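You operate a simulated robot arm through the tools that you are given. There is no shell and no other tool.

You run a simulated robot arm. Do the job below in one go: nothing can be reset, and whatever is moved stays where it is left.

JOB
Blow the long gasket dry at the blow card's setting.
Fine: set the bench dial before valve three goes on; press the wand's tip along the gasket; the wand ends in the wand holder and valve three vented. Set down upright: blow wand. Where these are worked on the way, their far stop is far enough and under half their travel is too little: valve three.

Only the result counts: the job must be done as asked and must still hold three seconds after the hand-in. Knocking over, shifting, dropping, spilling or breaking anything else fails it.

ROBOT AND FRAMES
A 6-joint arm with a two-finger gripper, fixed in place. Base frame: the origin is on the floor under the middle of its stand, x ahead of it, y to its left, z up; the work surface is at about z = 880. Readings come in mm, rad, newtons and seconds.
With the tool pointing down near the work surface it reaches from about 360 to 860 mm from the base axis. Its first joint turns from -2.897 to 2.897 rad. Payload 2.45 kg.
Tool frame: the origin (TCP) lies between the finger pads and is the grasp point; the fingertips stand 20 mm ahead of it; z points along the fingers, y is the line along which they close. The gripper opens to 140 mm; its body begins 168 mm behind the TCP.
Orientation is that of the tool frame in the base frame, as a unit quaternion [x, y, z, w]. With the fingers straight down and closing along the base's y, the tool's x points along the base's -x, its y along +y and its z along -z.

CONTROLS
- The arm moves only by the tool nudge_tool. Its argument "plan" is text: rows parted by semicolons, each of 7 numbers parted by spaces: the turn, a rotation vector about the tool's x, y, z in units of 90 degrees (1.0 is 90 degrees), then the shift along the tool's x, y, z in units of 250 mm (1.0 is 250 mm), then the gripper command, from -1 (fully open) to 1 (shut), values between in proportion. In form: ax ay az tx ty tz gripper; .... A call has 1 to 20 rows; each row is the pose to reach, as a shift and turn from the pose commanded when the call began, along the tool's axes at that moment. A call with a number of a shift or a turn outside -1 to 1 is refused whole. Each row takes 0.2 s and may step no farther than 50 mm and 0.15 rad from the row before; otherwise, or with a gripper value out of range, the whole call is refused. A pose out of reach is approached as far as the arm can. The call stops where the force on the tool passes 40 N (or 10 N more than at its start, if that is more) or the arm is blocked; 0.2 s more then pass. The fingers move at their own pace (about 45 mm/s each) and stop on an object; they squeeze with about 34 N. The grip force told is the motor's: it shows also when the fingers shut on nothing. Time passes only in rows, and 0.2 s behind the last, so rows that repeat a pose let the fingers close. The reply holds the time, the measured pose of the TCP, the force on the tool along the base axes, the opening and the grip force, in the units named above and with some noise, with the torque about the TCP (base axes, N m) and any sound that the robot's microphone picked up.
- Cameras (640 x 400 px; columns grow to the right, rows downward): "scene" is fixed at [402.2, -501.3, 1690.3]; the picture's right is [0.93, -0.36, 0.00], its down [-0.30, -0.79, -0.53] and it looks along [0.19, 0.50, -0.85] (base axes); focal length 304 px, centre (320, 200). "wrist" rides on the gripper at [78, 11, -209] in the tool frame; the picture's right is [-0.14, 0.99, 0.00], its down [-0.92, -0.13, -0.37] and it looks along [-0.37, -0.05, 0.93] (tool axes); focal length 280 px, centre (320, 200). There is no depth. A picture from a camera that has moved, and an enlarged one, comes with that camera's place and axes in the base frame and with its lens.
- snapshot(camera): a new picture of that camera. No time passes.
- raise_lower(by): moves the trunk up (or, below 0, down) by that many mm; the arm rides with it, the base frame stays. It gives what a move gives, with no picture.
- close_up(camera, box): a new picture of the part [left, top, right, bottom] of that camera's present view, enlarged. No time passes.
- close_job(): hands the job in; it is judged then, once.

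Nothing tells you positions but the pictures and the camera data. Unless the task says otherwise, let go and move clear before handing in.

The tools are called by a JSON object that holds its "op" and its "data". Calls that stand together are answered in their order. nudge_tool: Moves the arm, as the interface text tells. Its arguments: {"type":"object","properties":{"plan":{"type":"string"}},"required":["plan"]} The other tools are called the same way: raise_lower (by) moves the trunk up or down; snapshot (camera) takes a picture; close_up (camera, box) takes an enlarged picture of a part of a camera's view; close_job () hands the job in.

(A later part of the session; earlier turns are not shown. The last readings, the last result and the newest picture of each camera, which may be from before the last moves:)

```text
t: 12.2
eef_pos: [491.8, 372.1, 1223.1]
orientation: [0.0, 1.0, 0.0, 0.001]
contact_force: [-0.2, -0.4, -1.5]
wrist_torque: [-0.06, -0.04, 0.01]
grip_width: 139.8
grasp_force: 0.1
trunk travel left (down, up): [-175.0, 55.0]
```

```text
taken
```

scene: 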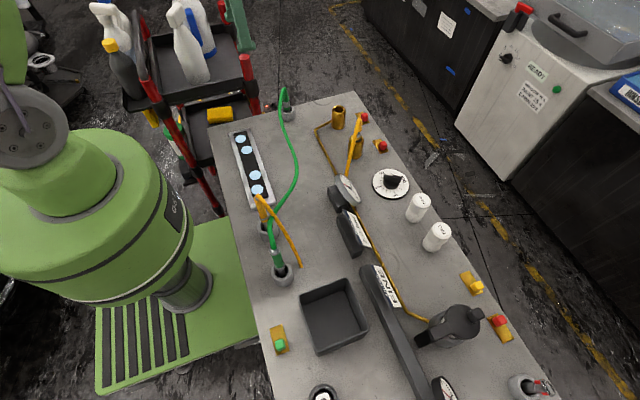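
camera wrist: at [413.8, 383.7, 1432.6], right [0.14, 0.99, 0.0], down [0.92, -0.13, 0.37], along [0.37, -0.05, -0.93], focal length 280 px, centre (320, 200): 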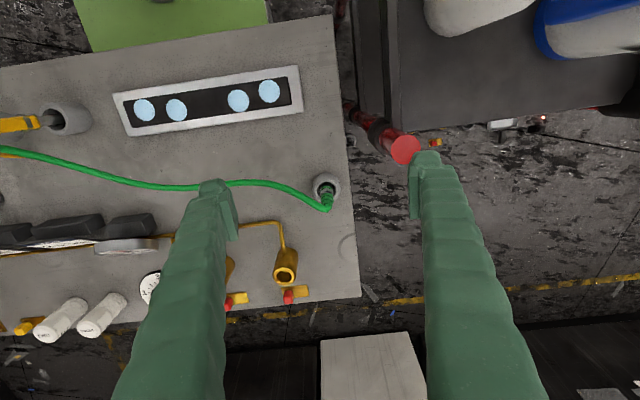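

I'll turn the camera toward the left side to see what stands beyond the bench end.

{"op": "nudge_tool", "data": {"plan": "0 0 -0.09 0 0.02 -0.05 -1; 0 0 -0.18 0 0.04 -0.1 -1; 0 0 -0.27 0 0.06 -0.15 -1; 0 0 -0.36 0 0.08 -0.2 -1; 0 0 -0.45 0 0.08 -0.2 -1; 0 0 -0.54 0 0.08 -0.2 -1; 0 0 -0.63 0 0.08 -0.2 -1; 0 0 -0.72 0 0.08 -0.2 -1; 0 0 -0.81 0 0.08 -0.2 -1; 0 0 -0.9 0 0.08 -0.2 -1; 0 0 -0.99 0 0.08 -0.2 -1"}}

{"op": "snapshot", "data": {"camera": "wrist"}}

{"op": "close_up", "data": {"camera": "wrist", "box": [220, 0, 640, 260]}}

{"op": "close_up", "data": {"camera": "wrist", "box": [0, 0, 320, 200]}}

```text
t: 14.6
eef_pos: [490.4, 387.9, 1271.3]
orientation: [-0.703, 0.711, 0.0, 0.0]
contact_force: [-0.4, 0.6, -0.7]
wrist_torque: [-0.01, 0.01, 0.01]
grip_width: 140.3
grasp_force: 0.1
trunk travel left (down, up): [-175.0, 55.0]
```

```text
taken
camera wrist: at [478.0, 310.5, 1480.5], right [-0.99, 0.15, 0.0], down [0.14, 0.92, 0.37], along [0.06, 0.36, -0.93], focal length 280 px, centre (320, 200)
```

wrist: 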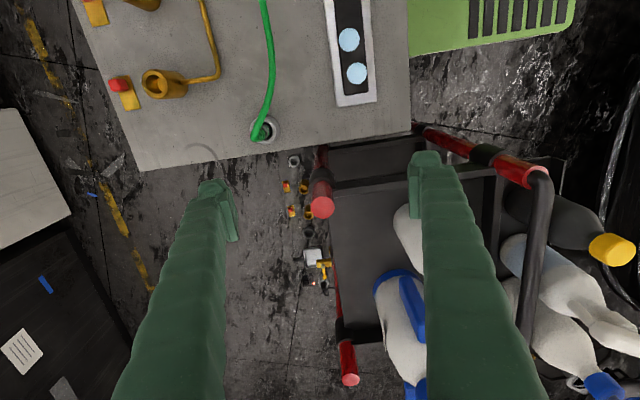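

```text
1.52 times, centred on (430, 130) of wrist
camera zoom: at [478.0, 310.5, 1480.5], right [-0.99, 0.15, 0.0], down [0.14, 0.92, 0.37], along [0.06, 0.36, -0.93], focal length 427 px, centre (152, 307)
```

zoom: 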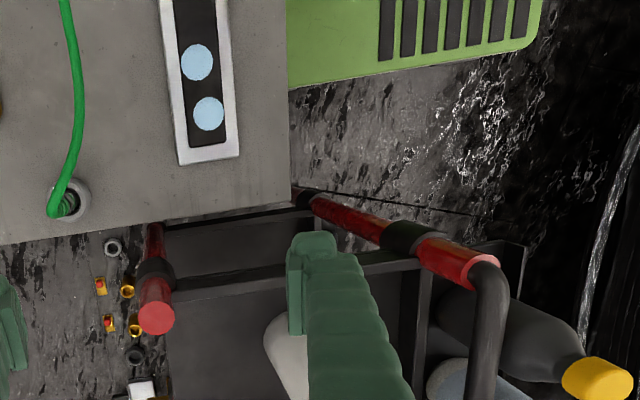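

```text
2.00 times, centred on (160, 100) of wrist
camera zoom: at [478.0, 310.5, 1480.5], right [-0.99, 0.15, 0.0], down [0.14, 0.92, 0.37], along [0.06, 0.36, -0.93], focal length 561 px, centre (640, 400)
```

zoom: 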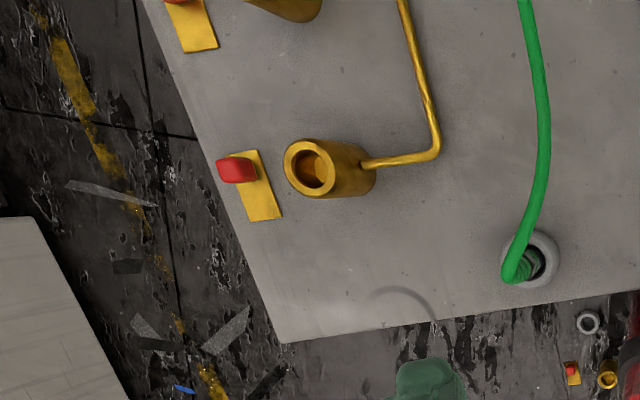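

Items stand on the floor beyond the bench end. Let me zoom in on those.

{"op": "close_up", "data": {"camera": "wrist", "box": [260, 140, 360, 300]}}

{"op": "close_up", "data": {"camera": "wrist", "box": [280, 140, 330, 220]}}

{"op": "close_up", "data": {"camera": "wrist", "box": [290, 230, 345, 300]}}

```text
2.50 times, centred on (310, 220) of wrist
camera zoom: at [478.0, 310.5, 1480.5], right [-0.99, 0.15, 0.0], down [0.14, 0.92, 0.37], along [0.06, 0.36, -0.93], focal length 701 px, centre (345, 150)
```

zoom: 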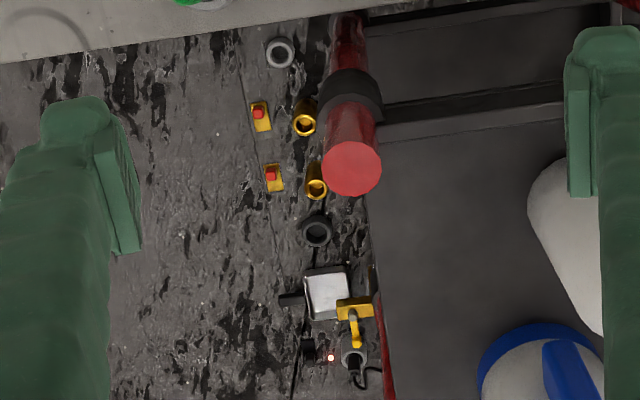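

```text
5.00 times, centred on (305, 180) of wrist
camera zoom: at [478.0, 310.5, 1480.5], right [-0.99, 0.15, 0.0], down [0.14, 0.92, 0.37], along [0.06, 0.36, -0.93], focal length 1402 px, centre (395, 300)
```

zoom: 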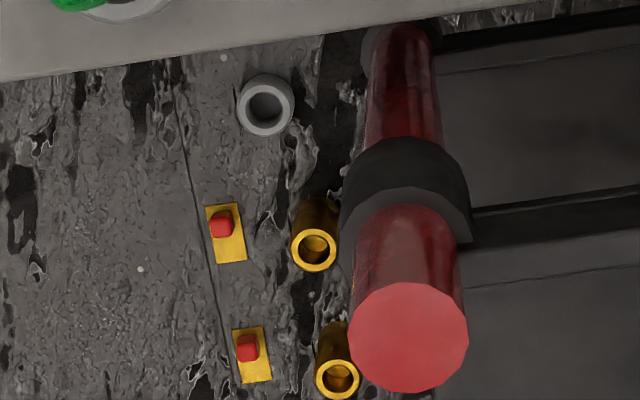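

```text
5.71 times, centred on (318, 265) of wrist
camera zoom: at [478.0, 310.5, 1480.5], right [-0.99, 0.15, 0.0], down [0.14, 0.92, 0.37], along [0.06, 0.36, -0.93], focal length 1602 px, centre (334, -171)
```

zoom: 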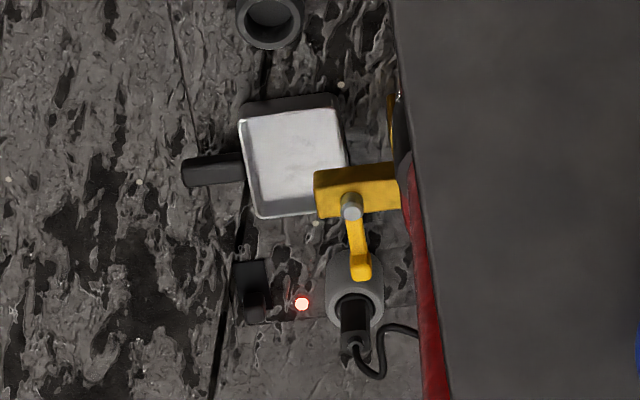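

These are stray items on the floor out of reach, so the valve must be on the bench. I'll zoom tightly with the scene camera on every slide and cartridge for labels.

{"op": "close_up", "data": {"camera": "scene", "box": [352, 106, 376, 126]}}

{"op": "close_up", "data": {"camera": "scene", "box": [368, 134, 398, 158]}}

{"op": "close_up", "data": {"camera": "scene", "box": [456, 266, 496, 298]}}

{"op": "close_up", "data": {"camera": "scene", "box": [480, 308, 520, 346]}}

{"op": "close_up", "data": {"camera": "scene", "box": [262, 320, 302, 360]}}

{"op": "close_up", "data": {"camera": "scene", "box": [400, 190, 460, 255]}}

{"op": "close_up", "data": {"camera": "scene", "box": [410, 295, 490, 355]}}

{"op": "close_up", "data": {"camera": "scene", "box": [366, 162, 416, 204]}}

{"op": "close_up", "data": {"camera": "scene", "box": [500, 360, 580, 400]}}

{"op": "close_up", "data": {"camera": "scene", "box": [315, 95, 375, 165]}}

```text
16.00 times, centred on (364, 116) of scene
camera zoom: at [402.2, -501.3, 1690.3], right [0.93, -0.36, 0.0], down [-0.3, -0.79, -0.53], along [0.19, 0.5, -0.85], focal length 4869 px, centre (-384, 1544)
```

zoom: 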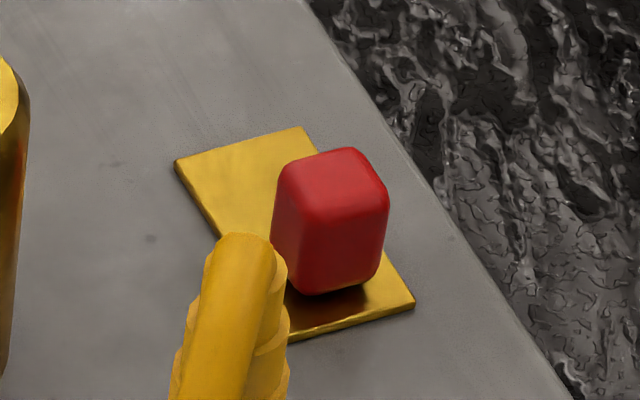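

```text
16.00 times, centred on (383, 146) of scene
camera zoom: at [402.2, -501.3, 1690.3], right [0.93, -0.36, 0.0], down [-0.3, -0.79, -0.53], along [0.19, 0.5, -0.85], focal length 4869 px, centre (-688, 1064)
```

zoom: 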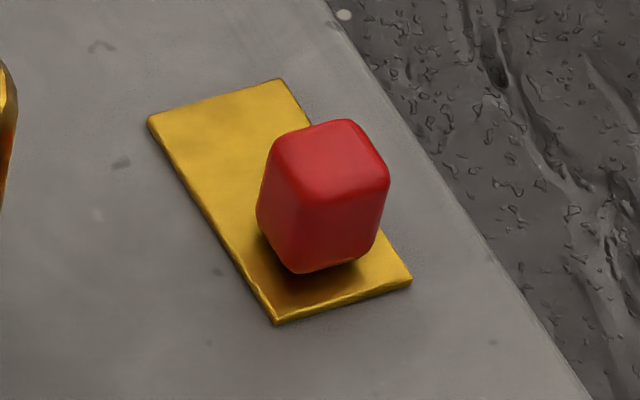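

```text
12.50 times, centred on (476, 282) of scene
camera zoom: at [402.2, -501.3, 1690.3], right [0.93, -0.36, 0.0], down [-0.3, -0.79, -0.53], along [0.19, 0.5, -0.85], focal length 3804 px, centre (-1630, -825)
```

zoom: 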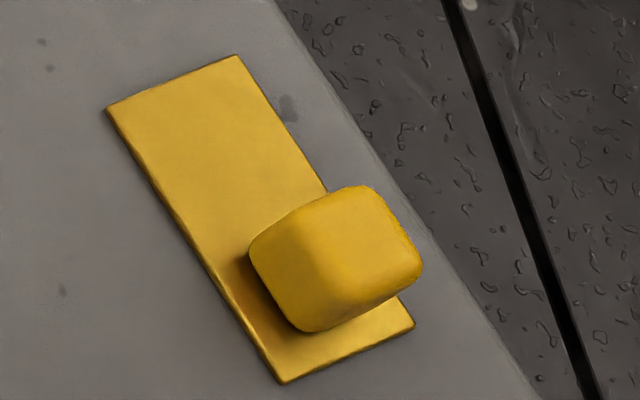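

```text
10.53 times, centred on (500, 327) of scene
camera zoom: at [402.2, -501.3, 1690.3], right [0.93, -0.36, 0.0], down [-0.3, -0.79, -0.53], along [0.19, 0.5, -0.85], focal length 3203 px, centre (-1575, -1137)
```

zoom: 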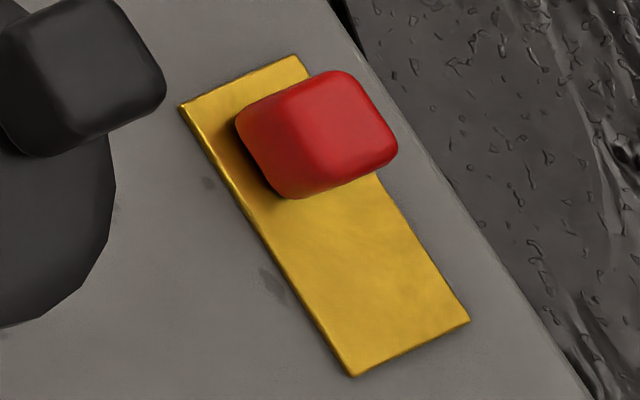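

```text
10.00 times, centred on (282, 340) of scene
camera zoom: at [402.2, -501.3, 1690.3], right [0.93, -0.36, 0.0], down [-0.3, -0.79, -0.53], along [0.19, 0.5, -0.85], focal length 3043 px, centre (700, -1200)
```

zoom: 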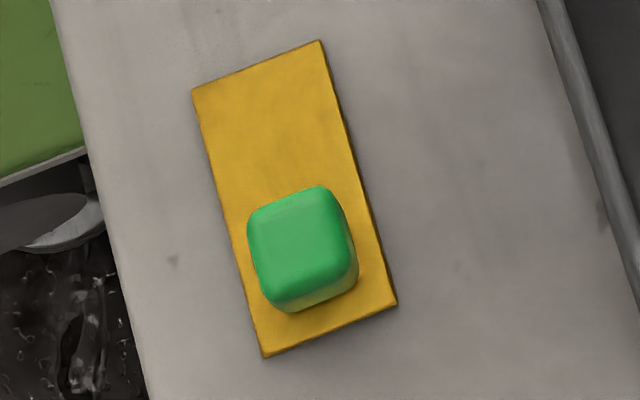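

```text
6.15 times, centred on (430, 222) of scene
camera zoom: at [402.2, -501.3, 1690.3], right [0.93, -0.36, 0.0], down [-0.3, -0.79, -0.53], along [0.19, 0.5, -0.85], focal length 1873 px, centre (-357, 62)
```

zoom: 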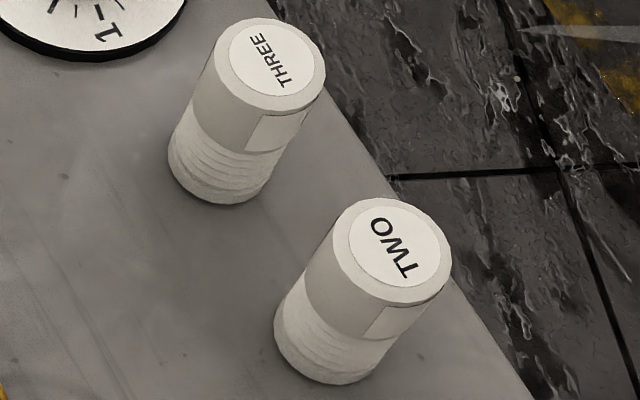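

```text
6.67 times, centred on (450, 325) of scene
camera zoom: at [402.2, -501.3, 1690.3], right [0.93, -0.36, 0.0], down [-0.3, -0.79, -0.53], along [0.19, 0.5, -0.85], focal length 2029 px, centre (-547, -633)
```

zoom: 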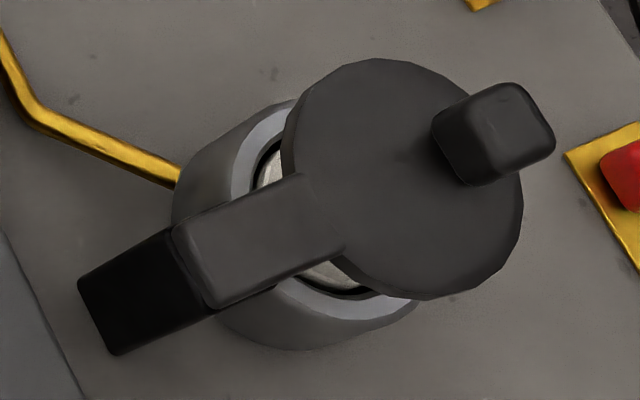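

```text
9.52 times, centred on (391, 183) of scene
camera zoom: at [402.2, -501.3, 1690.3], right [0.93, -0.36, 0.0], down [-0.3, -0.79, -0.53], along [0.19, 0.5, -0.85], focal length 2898 px, centre (-356, 362)
```

zoom: 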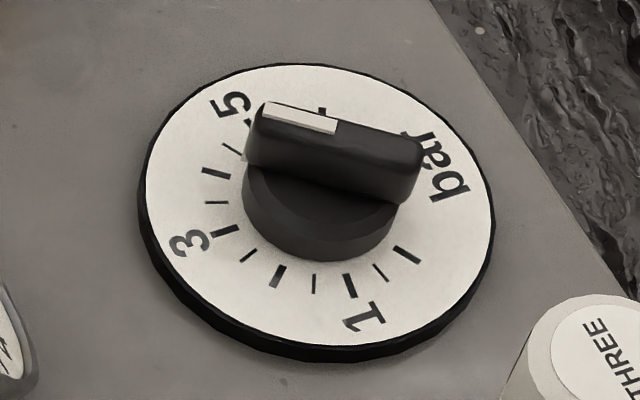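

```text
8.00 times, centred on (540, 380) of scene
camera zoom: at [402.2, -501.3, 1690.3], right [0.93, -0.36, 0.0], down [-0.3, -0.79, -0.53], along [0.19, 0.5, -0.85], focal length 2434 px, centre (-1440, -1240)
```

zoom: 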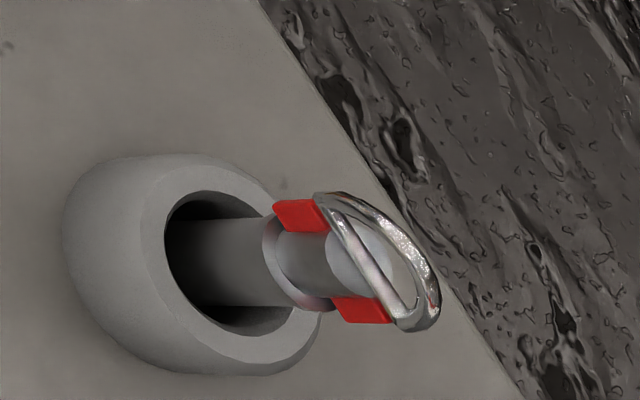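

```text
5.71 times, centred on (345, 130) of scene
camera zoom: at [402.2, -501.3, 1690.3], right [0.93, -0.36, 0.0], down [-0.3, -0.79, -0.53], along [0.19, 0.5, -0.85], focal length 1739 px, centre (177, 600)
```

zoom: 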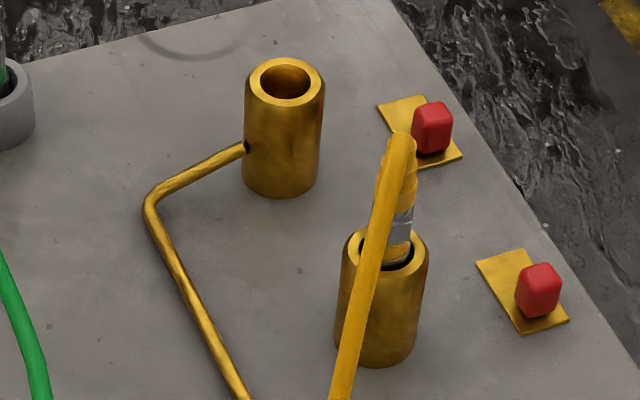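

The slides carry no text; THREE is the only thing so labelled. I'll turn the camera back and look at the white cylinders' left sides, where I noticed tick marks.

{"op": "nudge_tool", "data": {"plan": "0 0 0.09 0.09 -0.08 0.04 -1; 0 0 0.18 0.18 -0.16 0.08 -1; 0 0 0.27 0.27 -0.24 0.12 -1; 0 0 0.36 0.36 -0.32 0.16 -1; 0 0 0.45 0.45 -0.4 0.2 -1; 0 0 0.54 0.54 -0.47 0.24 -1; 0 0 0.63 0.63 -0.54 0.28 -1; 0 0 0.72 0.72 -0.61 0.32 -1; 0 0 0.81 0.81 -0.68 0.36 -1; 0 0 0.9 0.9 -0.76 0.4 -1; 0 0 0.99 0.99 -0.84 0.4 -1"}}

{"op": "nudge_tool", "data": {"plan": "0 0 0 -0.02 -0.17 0.05 -1; 0 0 0 -0.04 -0.34 0.1 -1; 0 0 0 -0.04 -0.52 0.15 -1; 0 0 0 -0.04 -0.6 0.15 -1"}}

{"op": "snapshot", "data": {"camera": "wrist"}}

{"op": "close_up", "data": {"camera": "wrist", "box": [60, 170, 220, 300]}}

{"op": "close_up", "data": {"camera": "wrist", "box": [220, 120, 420, 260]}}

```text
t: 17.0
eef_pos: [697.8, 134.9, 1171.4]
orientation: [0.001, 1.0, 0.0, 0.0]
contact_force: [0.5, -0.6, 0.7]
wrist_torque: [0.05, 0.01, 0.0]
grip_width: 139.9
grasp_force: 0.0
trunk travel left (down, up): [-175.0, 55.0]
```

```text
t: 18.0
eef_pos: [707.4, -12.5, 1128.4]
orientation: [-0.001, 1.0, 0.0, 0.0]
contact_force: [0.3, -0.1, 0.2]
wrist_torque: [0.05, 0.01, 0.0]
grip_width: 139.9
grasp_force: 0.0
trunk travel left (down, up): [-175.0, 55.0]
```

```text
taken
camera wrist: at [629.4, -1.8, 1338.4], right [0.14, 0.99, 0.0], down [0.92, -0.13, 0.37], along [0.37, -0.05, -0.93], focal length 280 px, centre (320, 200)
```

wrist: 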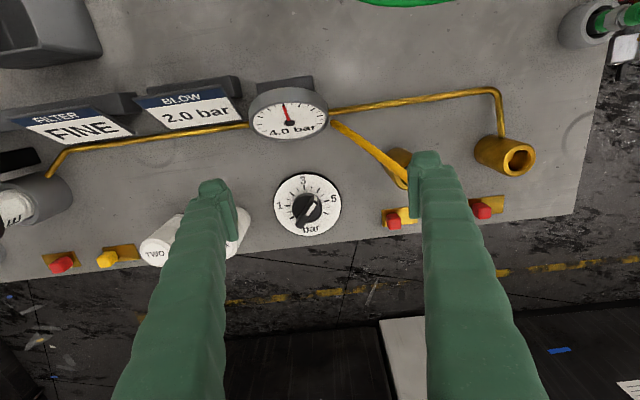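

```text
3.08 times, centred on (140, 235) of wrist
camera zoom: at [629.4, -1.8, 1338.4], right [0.14, 0.99, 0.0], down [0.92, -0.13, 0.37], along [0.37, -0.05, -0.93], focal length 863 px, centre (874, 92)
```

zoom: 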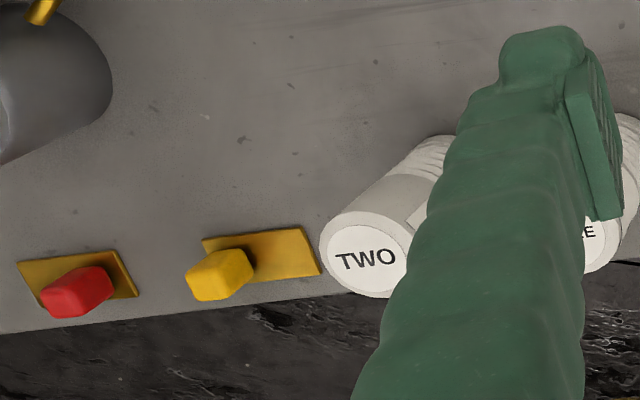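

```text
2.86 times, centred on (320, 190) of wrist
camera zoom: at [629.4, -1.8, 1338.4], right [0.14, 0.99, 0.0], down [0.92, -0.13, 0.37], along [0.37, -0.05, -0.93], focal length 801 px, centre (320, 229)
```

zoom: 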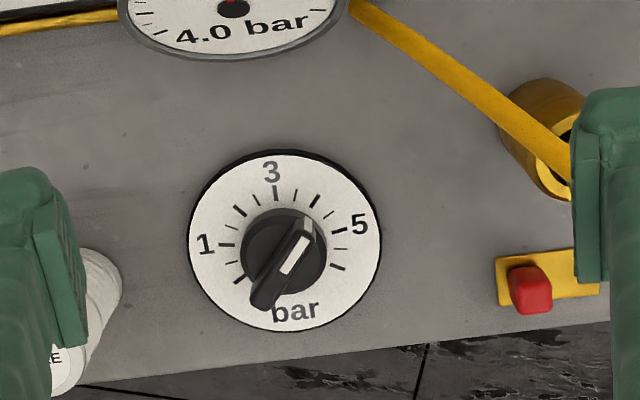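

The housing at the left edge shows a white disc with text as well. Zooming there.

{"op": "close_up", "data": {"camera": "wrist", "box": [0, 150, 100, 280]}}

{"op": "nudge_tool", "data": {"plan": "0 0 0 0.1 0 -0.15 -1; 0 0 0 0.2 0 -0.3 -1; 0 0 0 0.3 -0.1 -0.3 -1; 0 0 0 0.3 -0.28 -0.3 -1; 0 0 0 0.3 -0.46 -0.3 -1; 0 0 0 0.3 -0.64 -0.3 -1"}}

{"op": "snapshot", "data": {"camera": "wrist"}}

{"op": "close_up", "data": {"camera": "wrist", "box": [40, 130, 240, 290]}}

```text
3.08 times, centred on (50, 215) of wrist
camera zoom: at [629.4, -1.8, 1338.4], right [0.14, 0.99, 0.0], down [0.92, -0.13, 0.37], along [0.37, -0.05, -0.93], focal length 863 px, centre (1151, 154)
```

zoom: 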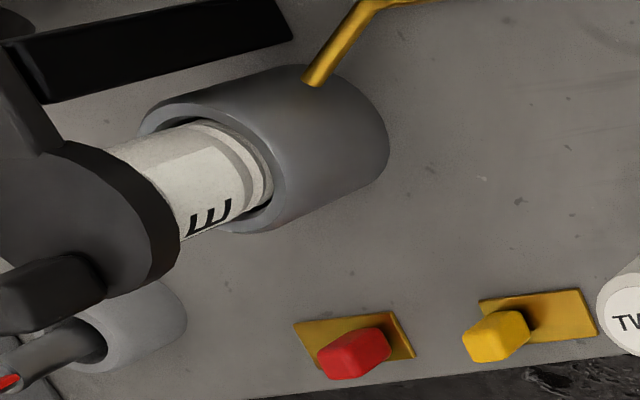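

```text
t: 19.4
eef_pos: [630.0, -169.9, 1207.7]
orientation: [-0.001, 1.0, 0.0, 0.0]
contact_force: [0.2, -0.6, 1.2]
wrist_torque: [0.07, 0.02, 0.01]
grip_width: 140.1
grasp_force: 0.0
trunk travel left (down, up): [-175.0, 55.0]
```

```text
taken
camera wrist: at [552.6, -159.2, 1416.8], right [0.14, 0.99, 0.0], down [0.92, -0.13, 0.37], along [0.36, -0.05, -0.93], focal length 280 px, centre (320, 200)
```

wrist: 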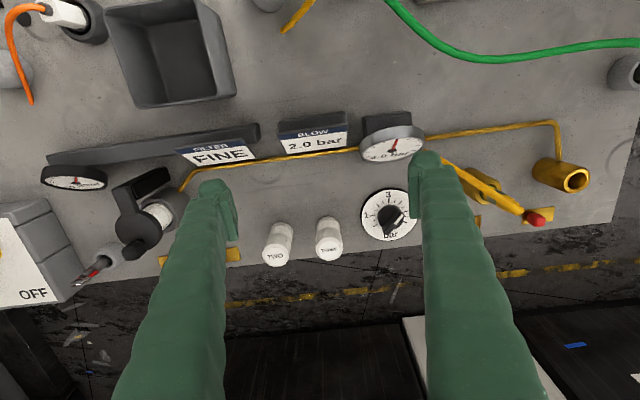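

```text
2.50 times, centred on (140, 210) of wrist
camera zoom: at [552.6, -159.2, 1416.8], right [0.14, 0.99, 0.0], down [0.92, -0.13, 0.37], along [0.36, -0.05, -0.93], focal length 701 px, centre (770, 175)
```

zoom: 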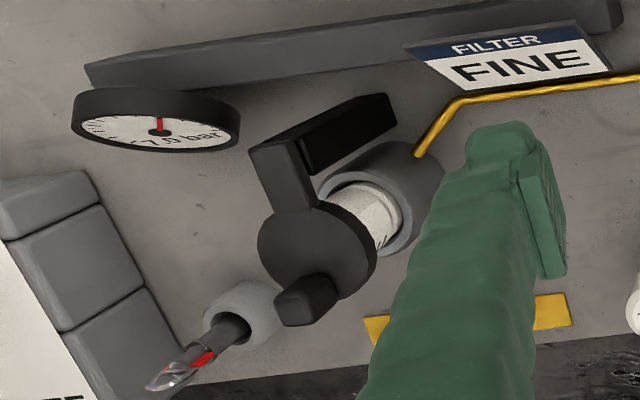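

The cylinders are filter cartridges (grade printed on their sides), so valve three must be one of the slides. I'll check the cartridge, both wands, couplers, pipe runs and gauges in detail.

{"op": "close_up", "data": {"camera": "scene", "box": [250, 185, 310, 245]}}

{"op": "close_up", "data": {"camera": "scene", "box": [255, 230, 305, 290]}}

{"op": "close_up", "data": {"camera": "scene", "box": [270, 80, 310, 125]}}

{"op": "close_up", "data": {"camera": "scene", "box": [330, 125, 375, 175]}}

{"op": "close_up", "data": {"camera": "scene", "box": [320, 165, 380, 225]}}

{"op": "close_up", "data": {"camera": "scene", "box": [225, 120, 285, 215]}}

{"op": "close_up", "data": {"camera": "scene", "box": [420, 360, 470, 400]}}

{"op": "close_up", "data": {"camera": "scene", "box": [240, 300, 440, 400]}}

```text
6.67 times, centred on (280, 215) of scene
camera zoom: at [402.2, -501.3, 1690.3], right [0.93, -0.36, 0.0], down [-0.3, -0.79, -0.53], along [0.19, 0.5, -0.85], focal length 2029 px, centre (587, 100)
```

zoom: 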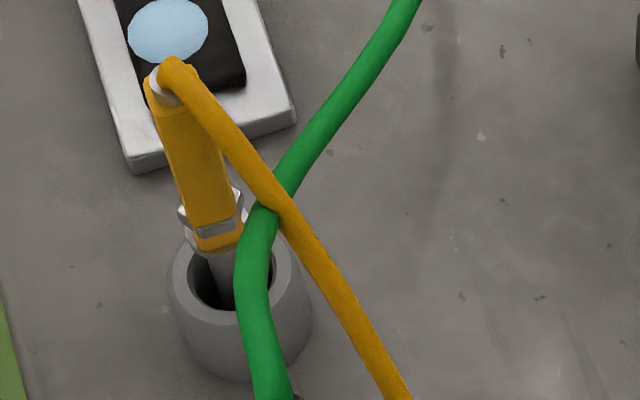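

```text
6.67 times, centred on (280, 260) of scene
camera zoom: at [402.2, -501.3, 1690.3], right [0.93, -0.36, 0.0], down [-0.3, -0.79, -0.53], along [0.19, 0.5, -0.85], focal length 2029 px, centre (587, -200)
```

zoom: 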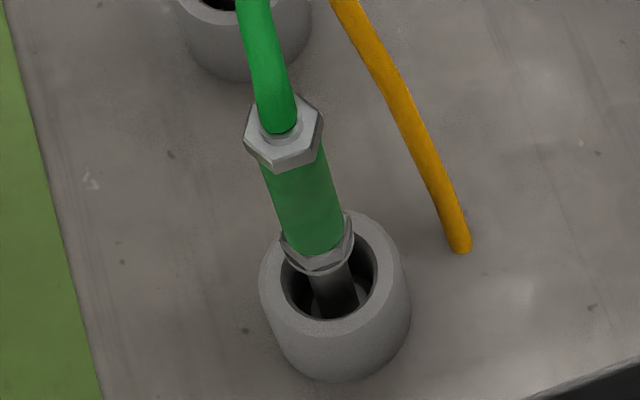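

```text
8.89 times, centred on (290, 102) of scene
camera zoom: at [402.2, -501.3, 1690.3], right [0.93, -0.36, 0.0], down [-0.3, -0.79, -0.53], along [0.19, 0.5, -0.85], focal length 2705 px, centre (587, 1067)
```

zoom: 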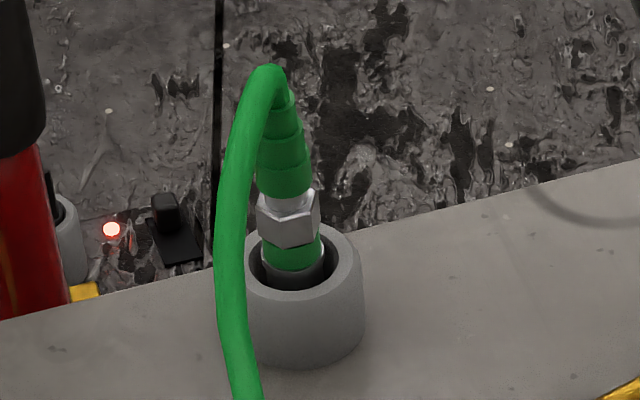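

```text
8.00 times, centred on (352, 150) of scene
camera zoom: at [402.2, -501.3, 1690.3], right [0.93, -0.36, 0.0], down [-0.3, -0.79, -0.53], along [0.19, 0.5, -0.85], focal length 2434 px, centre (60, 600)
```

zoom: 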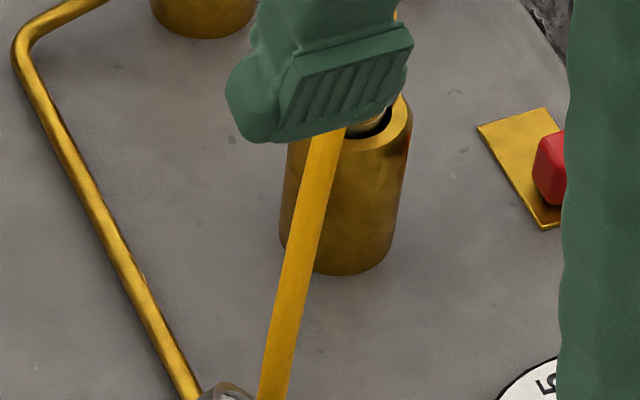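

```text
6.67 times, centred on (350, 195) of scene
camera zoom: at [402.2, -501.3, 1690.3], right [0.93, -0.36, 0.0], down [-0.3, -0.79, -0.53], along [0.19, 0.5, -0.85], focal length 2029 px, centre (120, 233)
```

zoom: 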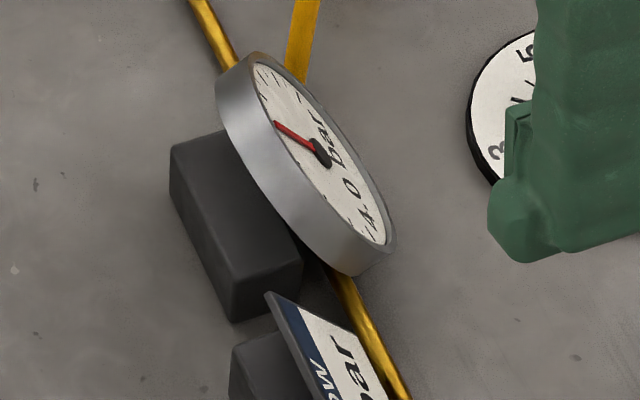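

```text
4.21 times, centred on (255, 168) of scene
camera zoom: at [402.2, -501.3, 1690.3], right [0.93, -0.36, 0.0], down [-0.3, -0.79, -0.53], along [0.19, 0.5, -0.85], focal length 1281 px, centre (594, 337)
```

zoom: 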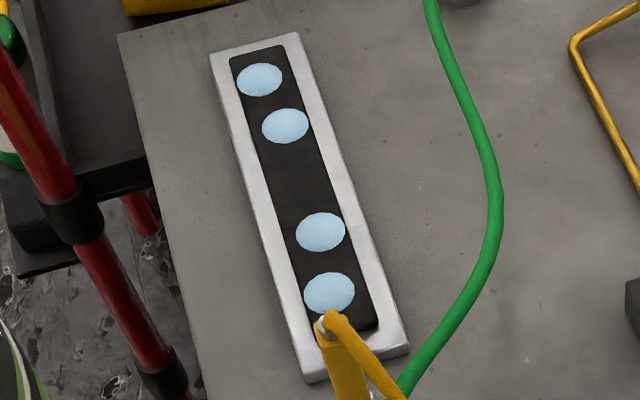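

```text
10.00 times, centred on (445, 380) of scene
camera zoom: at [402.2, -501.3, 1690.3], right [0.93, -0.36, 0.0], down [-0.3, -0.79, -0.53], along [0.19, 0.5, -0.85], focal length 3043 px, centre (-930, -1600)
```

zoom: 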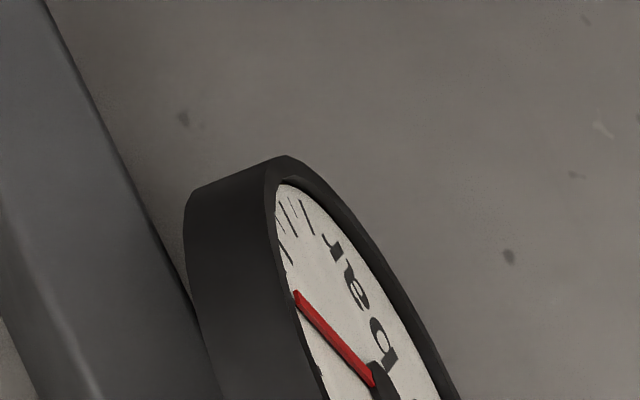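

```text
3.20 times, centred on (340, 350) of scene
camera zoom: at [402.2, -501.3, 1690.3], right [0.93, -0.36, 0.0], down [-0.3, -0.79, -0.53], along [0.19, 0.5, -0.85], focal length 974 px, centre (256, -280)
```

zoom: 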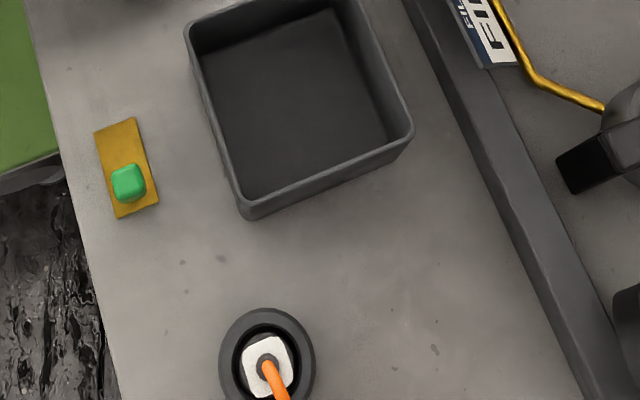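

I need any legend in the room that identifies the valves. I'll zoom on the wall notes, the card rail, the isolator panel and the bench surface around the slides.

{"op": "close_up", "data": {"camera": "scene", "box": [430, 5, 470, 40]}}

{"op": "close_up", "data": {"camera": "scene", "box": [490, 40, 590, 140]}}

{"op": "close_up", "data": {"camera": "scene", "box": [560, 60, 640, 120]}}

{"op": "close_up", "data": {"camera": "scene", "box": [90, 80, 250, 220]}}

{"op": "close_up", "data": {"camera": "scene", "box": [0, 0, 160, 120]}}

{"op": "close_up", "data": {"camera": "wrist", "box": [0, 190, 120, 320]}}

{"op": "close_up", "data": {"camera": "wrist", "box": [560, 360, 640, 400]}}

{"op": "close_up", "data": {"camera": "wrist", "box": [430, 140, 600, 240]}}

```text
11.43 times, centred on (450, 22) of scene
camera zoom: at [402.2, -501.3, 1690.3], right [0.93, -0.36, 0.0], down [-0.3, -0.79, -0.53], along [0.19, 0.5, -0.85], focal length 3478 px, centre (-1166, 2229)
```

zoom: 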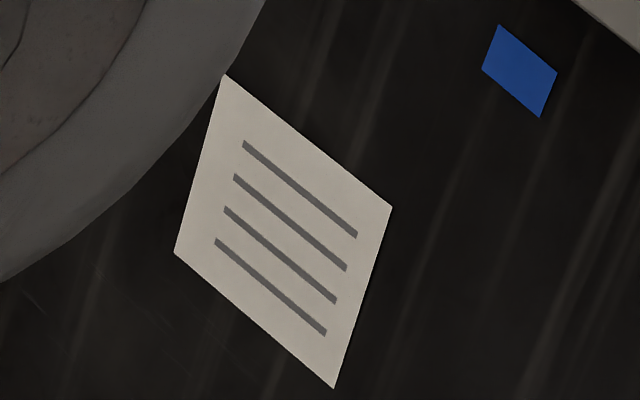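

```text
4.00 times, centred on (540, 90) of scene
camera zoom: at [402.2, -501.3, 1690.3], right [0.93, -0.36, 0.0], down [-0.3, -0.79, -0.53], along [0.19, 0.5, -0.85], focal length 1217 px, centre (-560, 640)
```

zoom: 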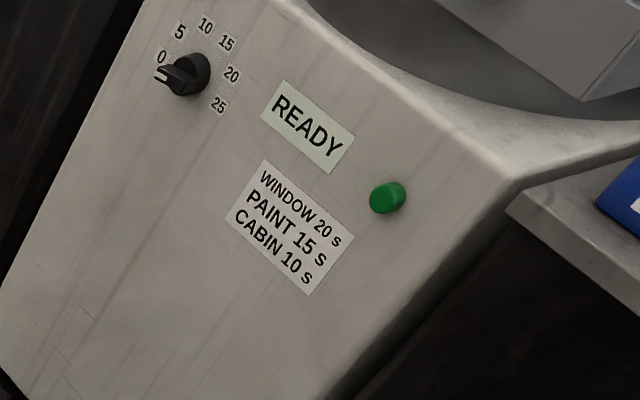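

```text
6.67 times, centred on (600, 90) of scene
camera zoom: at [402.2, -501.3, 1690.3], right [0.93, -0.36, 0.0], down [-0.3, -0.79, -0.53], along [0.19, 0.5, -0.85], focal length 2029 px, centre (-1547, 933)
```

zoom: 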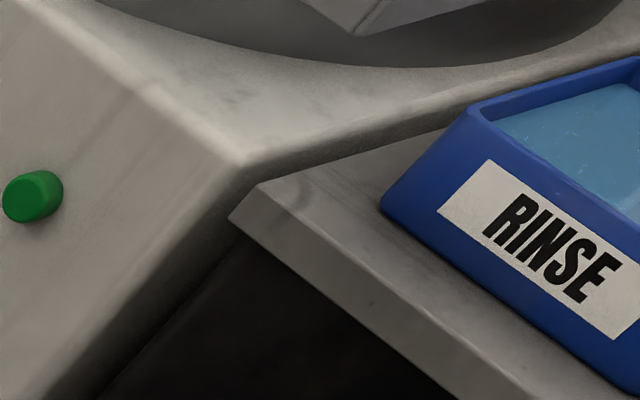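

```text
2.86 times, centred on (170, 150) of scene
camera zoom: at [402.2, -501.3, 1690.3], right [0.93, -0.36, 0.0], down [-0.3, -0.79, -0.53], along [0.19, 0.5, -0.85], focal length 870 px, centre (749, 343)
```

zoom: 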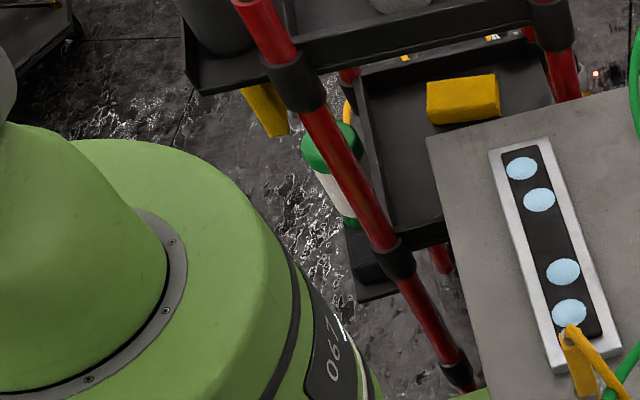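

```text
3.33 times, centred on (80, 60) of scene
camera zoom: at [402.2, -501.3, 1690.3], right [0.93, -0.36, 0.0], down [-0.3, -0.79, -0.53], along [0.19, 0.5, -0.85], focal length 1014 px, centre (1120, 667)
```

zoom: 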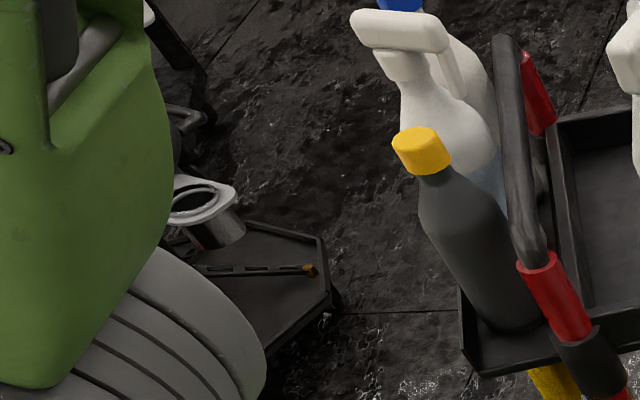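

```text
3.08 times, centred on (60, 255) of wrist
camera zoom: at [552.6, -159.2, 1416.8], right [0.14, 0.99, 0.0], down [0.92, -0.13, 0.37], along [0.36, -0.05, -0.93], focal length 863 px, centre (1120, 31)
```

zoom: 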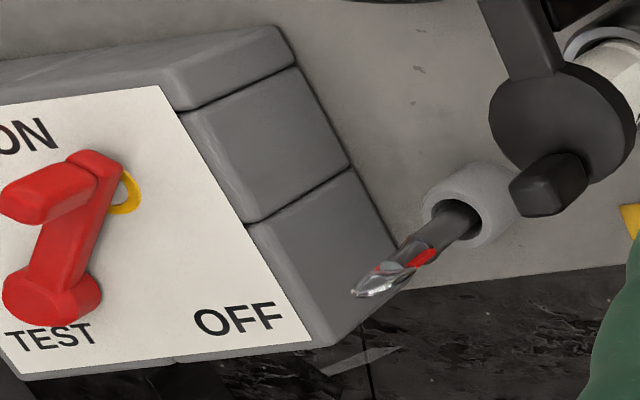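

```text
8.00 times, centred on (600, 380) of wrist
camera zoom: at [552.6, -159.2, 1416.8], right [0.14, 0.99, 0.0], down [0.92, -0.13, 0.37], along [0.36, -0.05, -0.93], focal length 2243 px, centre (-1920, -1240)
```

zoom: 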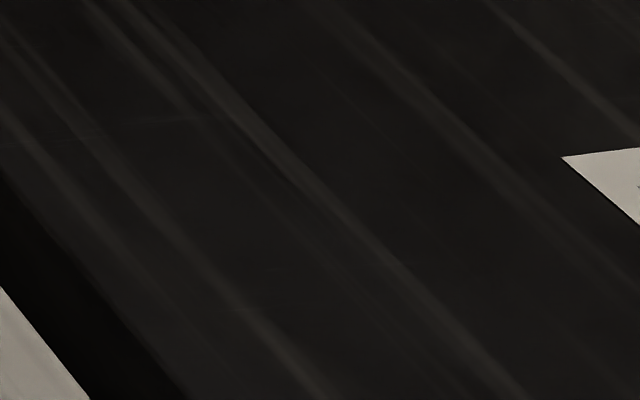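

```text
3.76 times, centred on (515, 190) of wrist
camera zoom: at [552.6, -159.2, 1416.8], right [0.14, 0.99, 0.0], down [0.92, -0.13, 0.37], along [0.36, -0.05, -0.93], focal length 1056 px, centre (-414, 238)
```

zoom: 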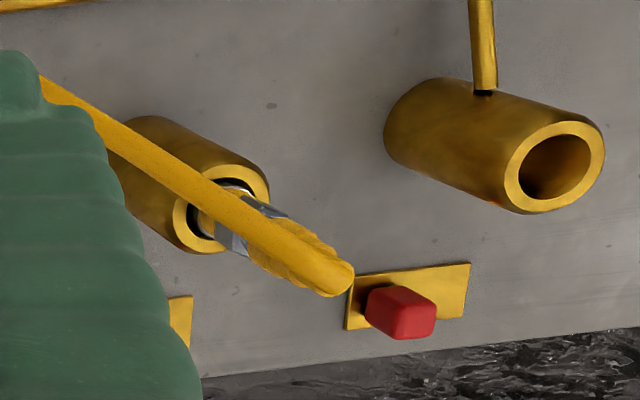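

No written legend exists. I'll now look closely at the two wands in their cups to tell which is the blow wand.

{"op": "nudge_tool", "data": {"plan": "0 0 0 0.17 0.02 -0.05 -1; 0 0 0 0.34 0.04 -0.1 -1; 0 0 0 0.52 0.06 -0.14 -1; 0 0 0 0.68 0.08 -0.18 -1; 0 0 0 0.74 0.08 -0.18 -1"}}

{"op": "snapshot", "data": {"camera": "wrist"}}

{"op": "close_up", "data": {"camera": "wrist", "box": [180, 40, 340, 160]}}

{"op": "close_up", "data": {"camera": "wrist", "box": [300, 40, 460, 160]}}

```text
t: 20.6
eef_pos: [446.3, -153.7, 1254.7]
orientation: [0.0, 1.0, -0.001, -0.001]
contact_force: [-0.5, 0.3, 0.2]
wrist_torque: [-0.02, -0.01, -0.02]
grip_width: 139.9
grasp_force: 0.1
trunk travel left (down, up): [-175.0, 55.0]
```

```text
taken
camera wrist: at [368.1, -141.9, 1464.5], right [0.14, 0.99, 0.0], down [0.92, -0.13, 0.37], along [0.36, -0.05, -0.93], focal length 280 px, centre (320, 200)
```

wrist: 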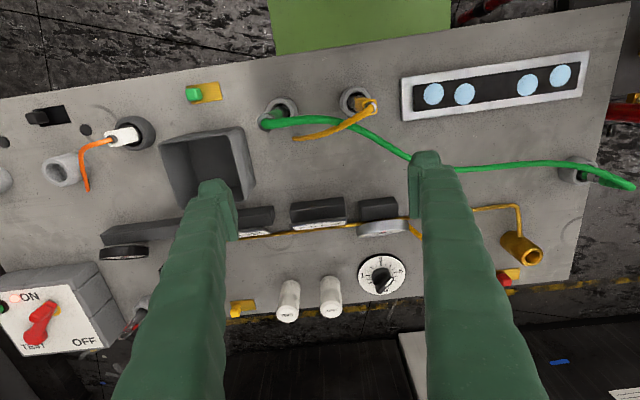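

```text
3.33 times, centred on (260, 100) of wrist
camera zoom: at [368.1, -141.9, 1464.5], right [0.14, 0.99, 0.0], down [0.92, -0.13, 0.37], along [0.36, -0.05, -0.93], focal length 935 px, centre (520, 533)
```

zoom: 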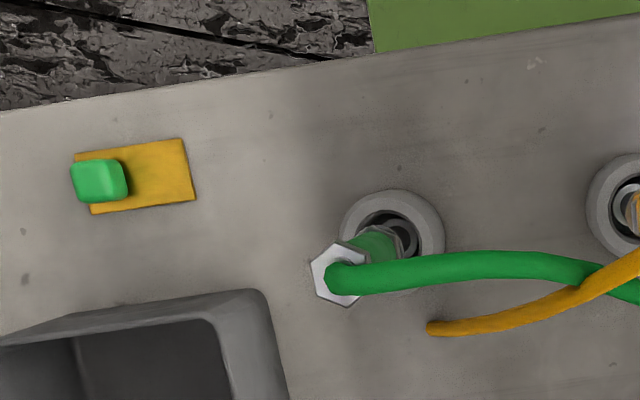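

```text
3.33 times, centred on (380, 100) of wrist
camera zoom: at [368.1, -141.9, 1464.5], right [0.14, 0.99, 0.0], down [0.92, -0.13, 0.37], along [0.36, -0.05, -0.93], focal length 935 px, centre (120, 533)
```

zoom: 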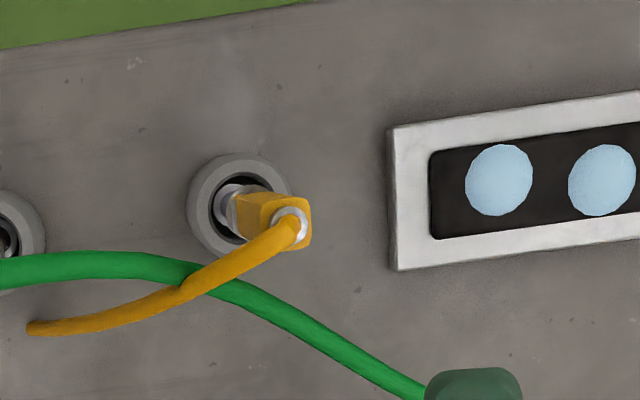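

The green tool has a hex nut and round body, the yellow one a square body. I'll also get a better look at the floor rig past the bench end, since it might show labels.

{"op": "nudge_tool", "data": {"plan": "0 0 0 0 0.18 -0.06 -1; 0 0 0 0 0.36 -0.12 -1; 0 0 0 0 0.54 -0.18 -1; 0 0 0 0 0.72 -0.2 -1; 0 0 0 0 0.9 -0.2 -1; 0 0 0 0 1.0 -0.2 -1"}}

{"op": "nudge_tool", "data": {"plan": "0 0 0 -0.06 0.18 0 -1; 0 0 0 -0.12 0.36 0 -1; 0 0 0 -0.18 0.54 0 -1; 0 0 0 -0.24 0.72 0 -1; 0 0 0 -0.3 0.9 0 -1; 0 0 0 -0.34 1.0 0 -1"}}

{"op": "nudge_tool", "data": {"plan": "0 0 0 -0.05 0.18 0 -1; 0 0 0 -0.1 0.36 0 -1; 0 0 0 -0.15 0.54 0 -1; 0 0 0 -0.2 0.72 0 -1"}}

{"op": "snapshot", "data": {"camera": "wrist"}}

```text
t: 22.0
eef_pos: [444.4, 97.1, 1300.1]
orientation: [0.0, 1.0, 0.0, 0.0]
contact_force: [0.2, 0.7, 0.0]
wrist_torque: [-0.01, 0.01, 0.0]
grip_width: 139.8
grasp_force: 0.0
trunk travel left (down, up): [-175.0, 55.0]
```

```text
t: 23.4
eef_pos: [530.5, 348.6, 1300.7]
orientation: [-0.001, 1.0, 0.0, 0.001]
contact_force: [0.5, -0.5, -0.8]
wrist_torque: [-0.01, 0.03, 0.0]
grip_width: 140.0
grasp_force: 0.1
trunk travel left (down, up): [-175.0, 55.0]
```

```text
t: 24.4
eef_pos: [582.6, 529.6, 1299.7]
orientation: [-0.001, 1.0, 0.0, -0.001]
contact_force: [0.4, 0.9, -0.9]
wrist_torque: [-0.08, 0.03, 0.04]
grip_width: 139.9
grasp_force: 0.0
trunk travel left (down, up): [-175.0, 55.0]
```

```text
taken
camera wrist: at [504.8, 541.4, 1509.0], right [0.14, 0.99, 0.0], down [0.92, -0.13, 0.37], along [0.36, -0.05, -0.93], focal length 280 px, centre (320, 200)
```

wrist: 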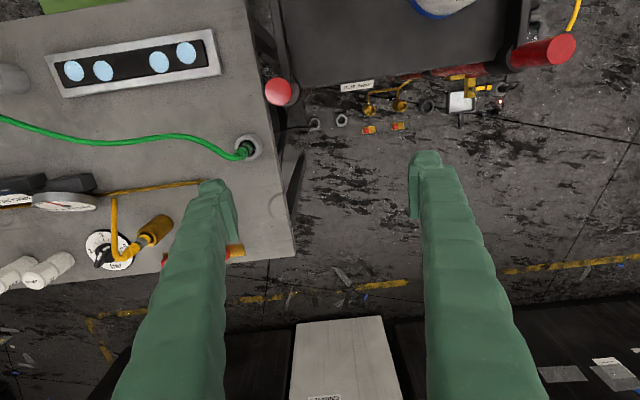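

{"op": "close_up", "data": {"camera": "wrist", "box": [290, 60, 410, 150]}}

{"op": "close_up", "data": {"camera": "wrist", "box": [400, 60, 520, 150]}}

{"op": "close_up", "data": {"camera": "wrist", "box": [290, 380, 350, 400]}}

{"op": "close_up", "data": {"camera": "wrist", "box": [80, 180, 240, 300]}}

{"op": "close_up", "data": {"camera": "wrist", "box": [330, 70, 390, 110]}}

```text
4.44 times, centred on (350, 105) of wrist
camera zoom: at [504.8, 541.4, 1509.0], right [0.14, 0.99, 0.0], down [0.92, -0.13, 0.37], along [0.36, -0.05, -0.93], focal length 1246 px, centre (187, 622)
```

zoom: 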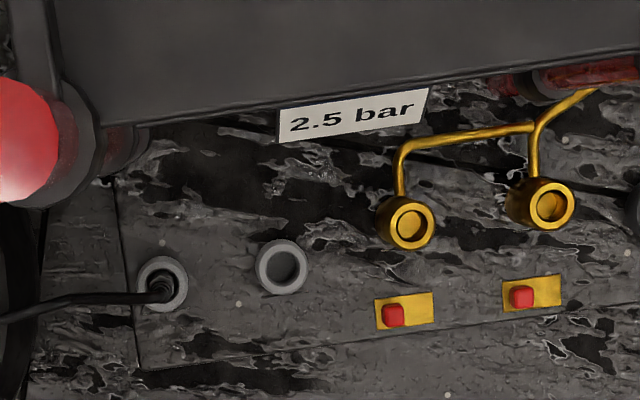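

```text
4.44 times, centred on (460, 105) of wrist
camera zoom: at [504.8, 541.4, 1509.0], right [0.14, 0.99, 0.0], down [0.92, -0.13, 0.37], along [0.36, -0.05, -0.93], focal length 1246 px, centre (-302, 622)
```

zoom: 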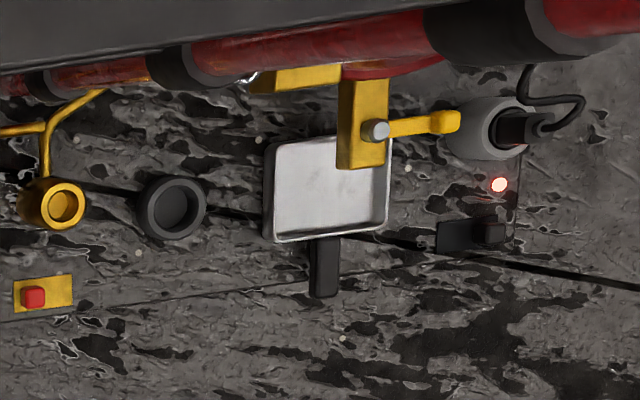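

```text
10.67 times, centred on (320, 390) of wrist
camera zoom: at [504.8, 541.4, 1509.0], right [0.14, 0.99, 0.0], down [0.92, -0.13, 0.37], along [0.36, -0.05, -0.93], focal length 2991 px, centre (320, -1827)
```

zoom: 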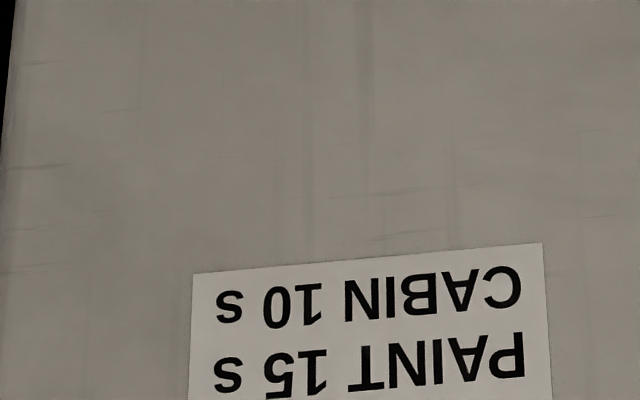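

```text
3.33 times, centred on (160, 240) of wrist
camera zoom: at [504.8, 541.4, 1509.0], right [0.14, 0.99, 0.0], down [0.92, -0.13, 0.37], along [0.36, -0.05, -0.93], focal length 935 px, centre (853, 67)
```

zoom: 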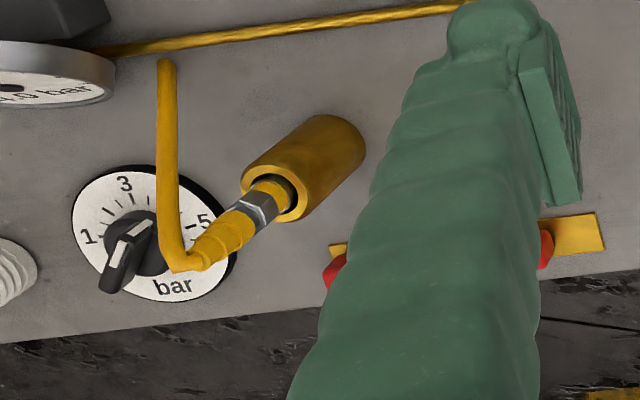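

```text
10.00 times, centred on (360, 90) of wrist
camera zoom: at [504.8, 541.4, 1509.0], right [0.14, 0.99, 0.0], down [0.92, -0.13, 0.37], along [0.36, -0.05, -0.93], focal length 2804 px, centre (-80, 1300)
```

zoom: 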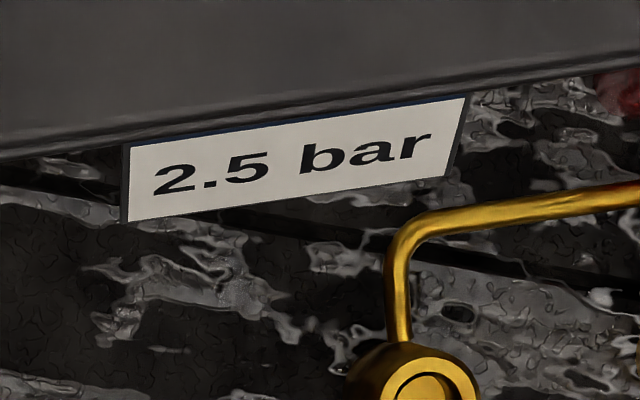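

The floor rig is just parked spare fixtures with a 2.5 bar card. Dial, cards and gauges all face the far side (+x), so any labels may face that way; I'll swing the camera around to look back from there.

{"op": "nudge_tool", "data": {"plan": "0 0 -0.09 -0.04 -0.084 0 -1; 0 0 -0.18 -0.07 -0.168 0 -1; 0 0 -0.27 -0.11 -0.25 0 -1; 0 0 -0.36 -0.14 -0.33 0 -1; 0 0 -0.45 -0.18 -0.42 0 -1; 0 0 -0.54 -0.21 -0.5 0 -1; 0 0 -0.63 -0.25 -0.58 0 -1; 0 0 -0.72 -0.28 -0.66 0 -1; 0 0 -0.81 -0.32 -0.75 0 -1; 0 0 -0.9 -0.35 -0.83 0 -1; 0 0 -0.99 -0.39 -0.92 0.02 -1"}}

{"op": "nudge_tool", "data": {"plan": "0 0 -0.09 0 0 0.02 -1; 0 0 -0.18 0.02 0 0.04 -1; 0 0 -0.27 0.04 0 0.06 -1; 0 0 -0.36 0.06 0 0.08 -1; 0 0 -0.45 0.08 0 0.1 -1; 0 0 -0.54 0.1 0 0.12 -1; 0 0 -0.63 0.12 0 0.14 -1; 0 0 -0.72 0.14 0 0.16 -1; 0 0 -0.81 0.16 0 0.18 -1; 0 0 -0.9 0.18 0 0.2 -1; 0 0 -0.99 0.2 0 0.2 -1"}}

{"op": "snapshot", "data": {"camera": "wrist"}}

```text
t: 26.8
eef_pos: [676.8, 296.7, 1300.1]
orientation: [-0.703, 0.711, 0.0, 0.0]
contact_force: [-0.1, -0.1, 0.7]
wrist_torque: [0.08, -0.02, 0.02]
grip_width: 139.9
grasp_force: 0.1
trunk travel left (down, up): [-175.0, 55.0]
```

```text
t: 29.2
eef_pos: [677.9, 247.4, 1246.7]
orientation: [1.0, -0.014, 0.0, -0.001]
contact_force: [0.8, 0.1, -0.1]
wrist_torque: [0.0, 0.0, 0.02]
grip_width: 139.9
grasp_force: 0.1
trunk travel left (down, up): [-175.0, 55.0]
```

```text
taken
camera wrist: at [754.9, 235.0, 1457.5], right [-0.17, -0.99, 0.0], down [-0.92, 0.15, 0.37], along [-0.36, 0.06, -0.93], focal length 280 px, centre (320, 200)
```

wrist: 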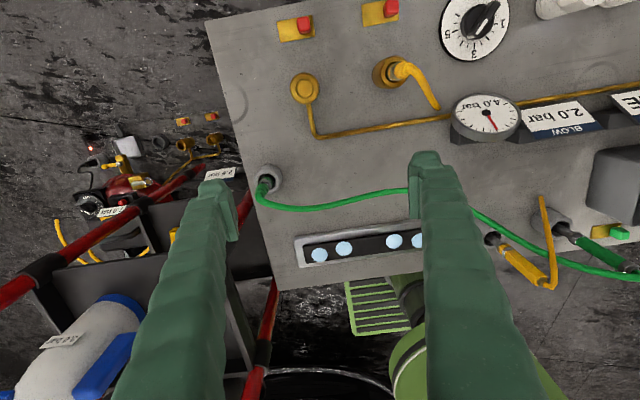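

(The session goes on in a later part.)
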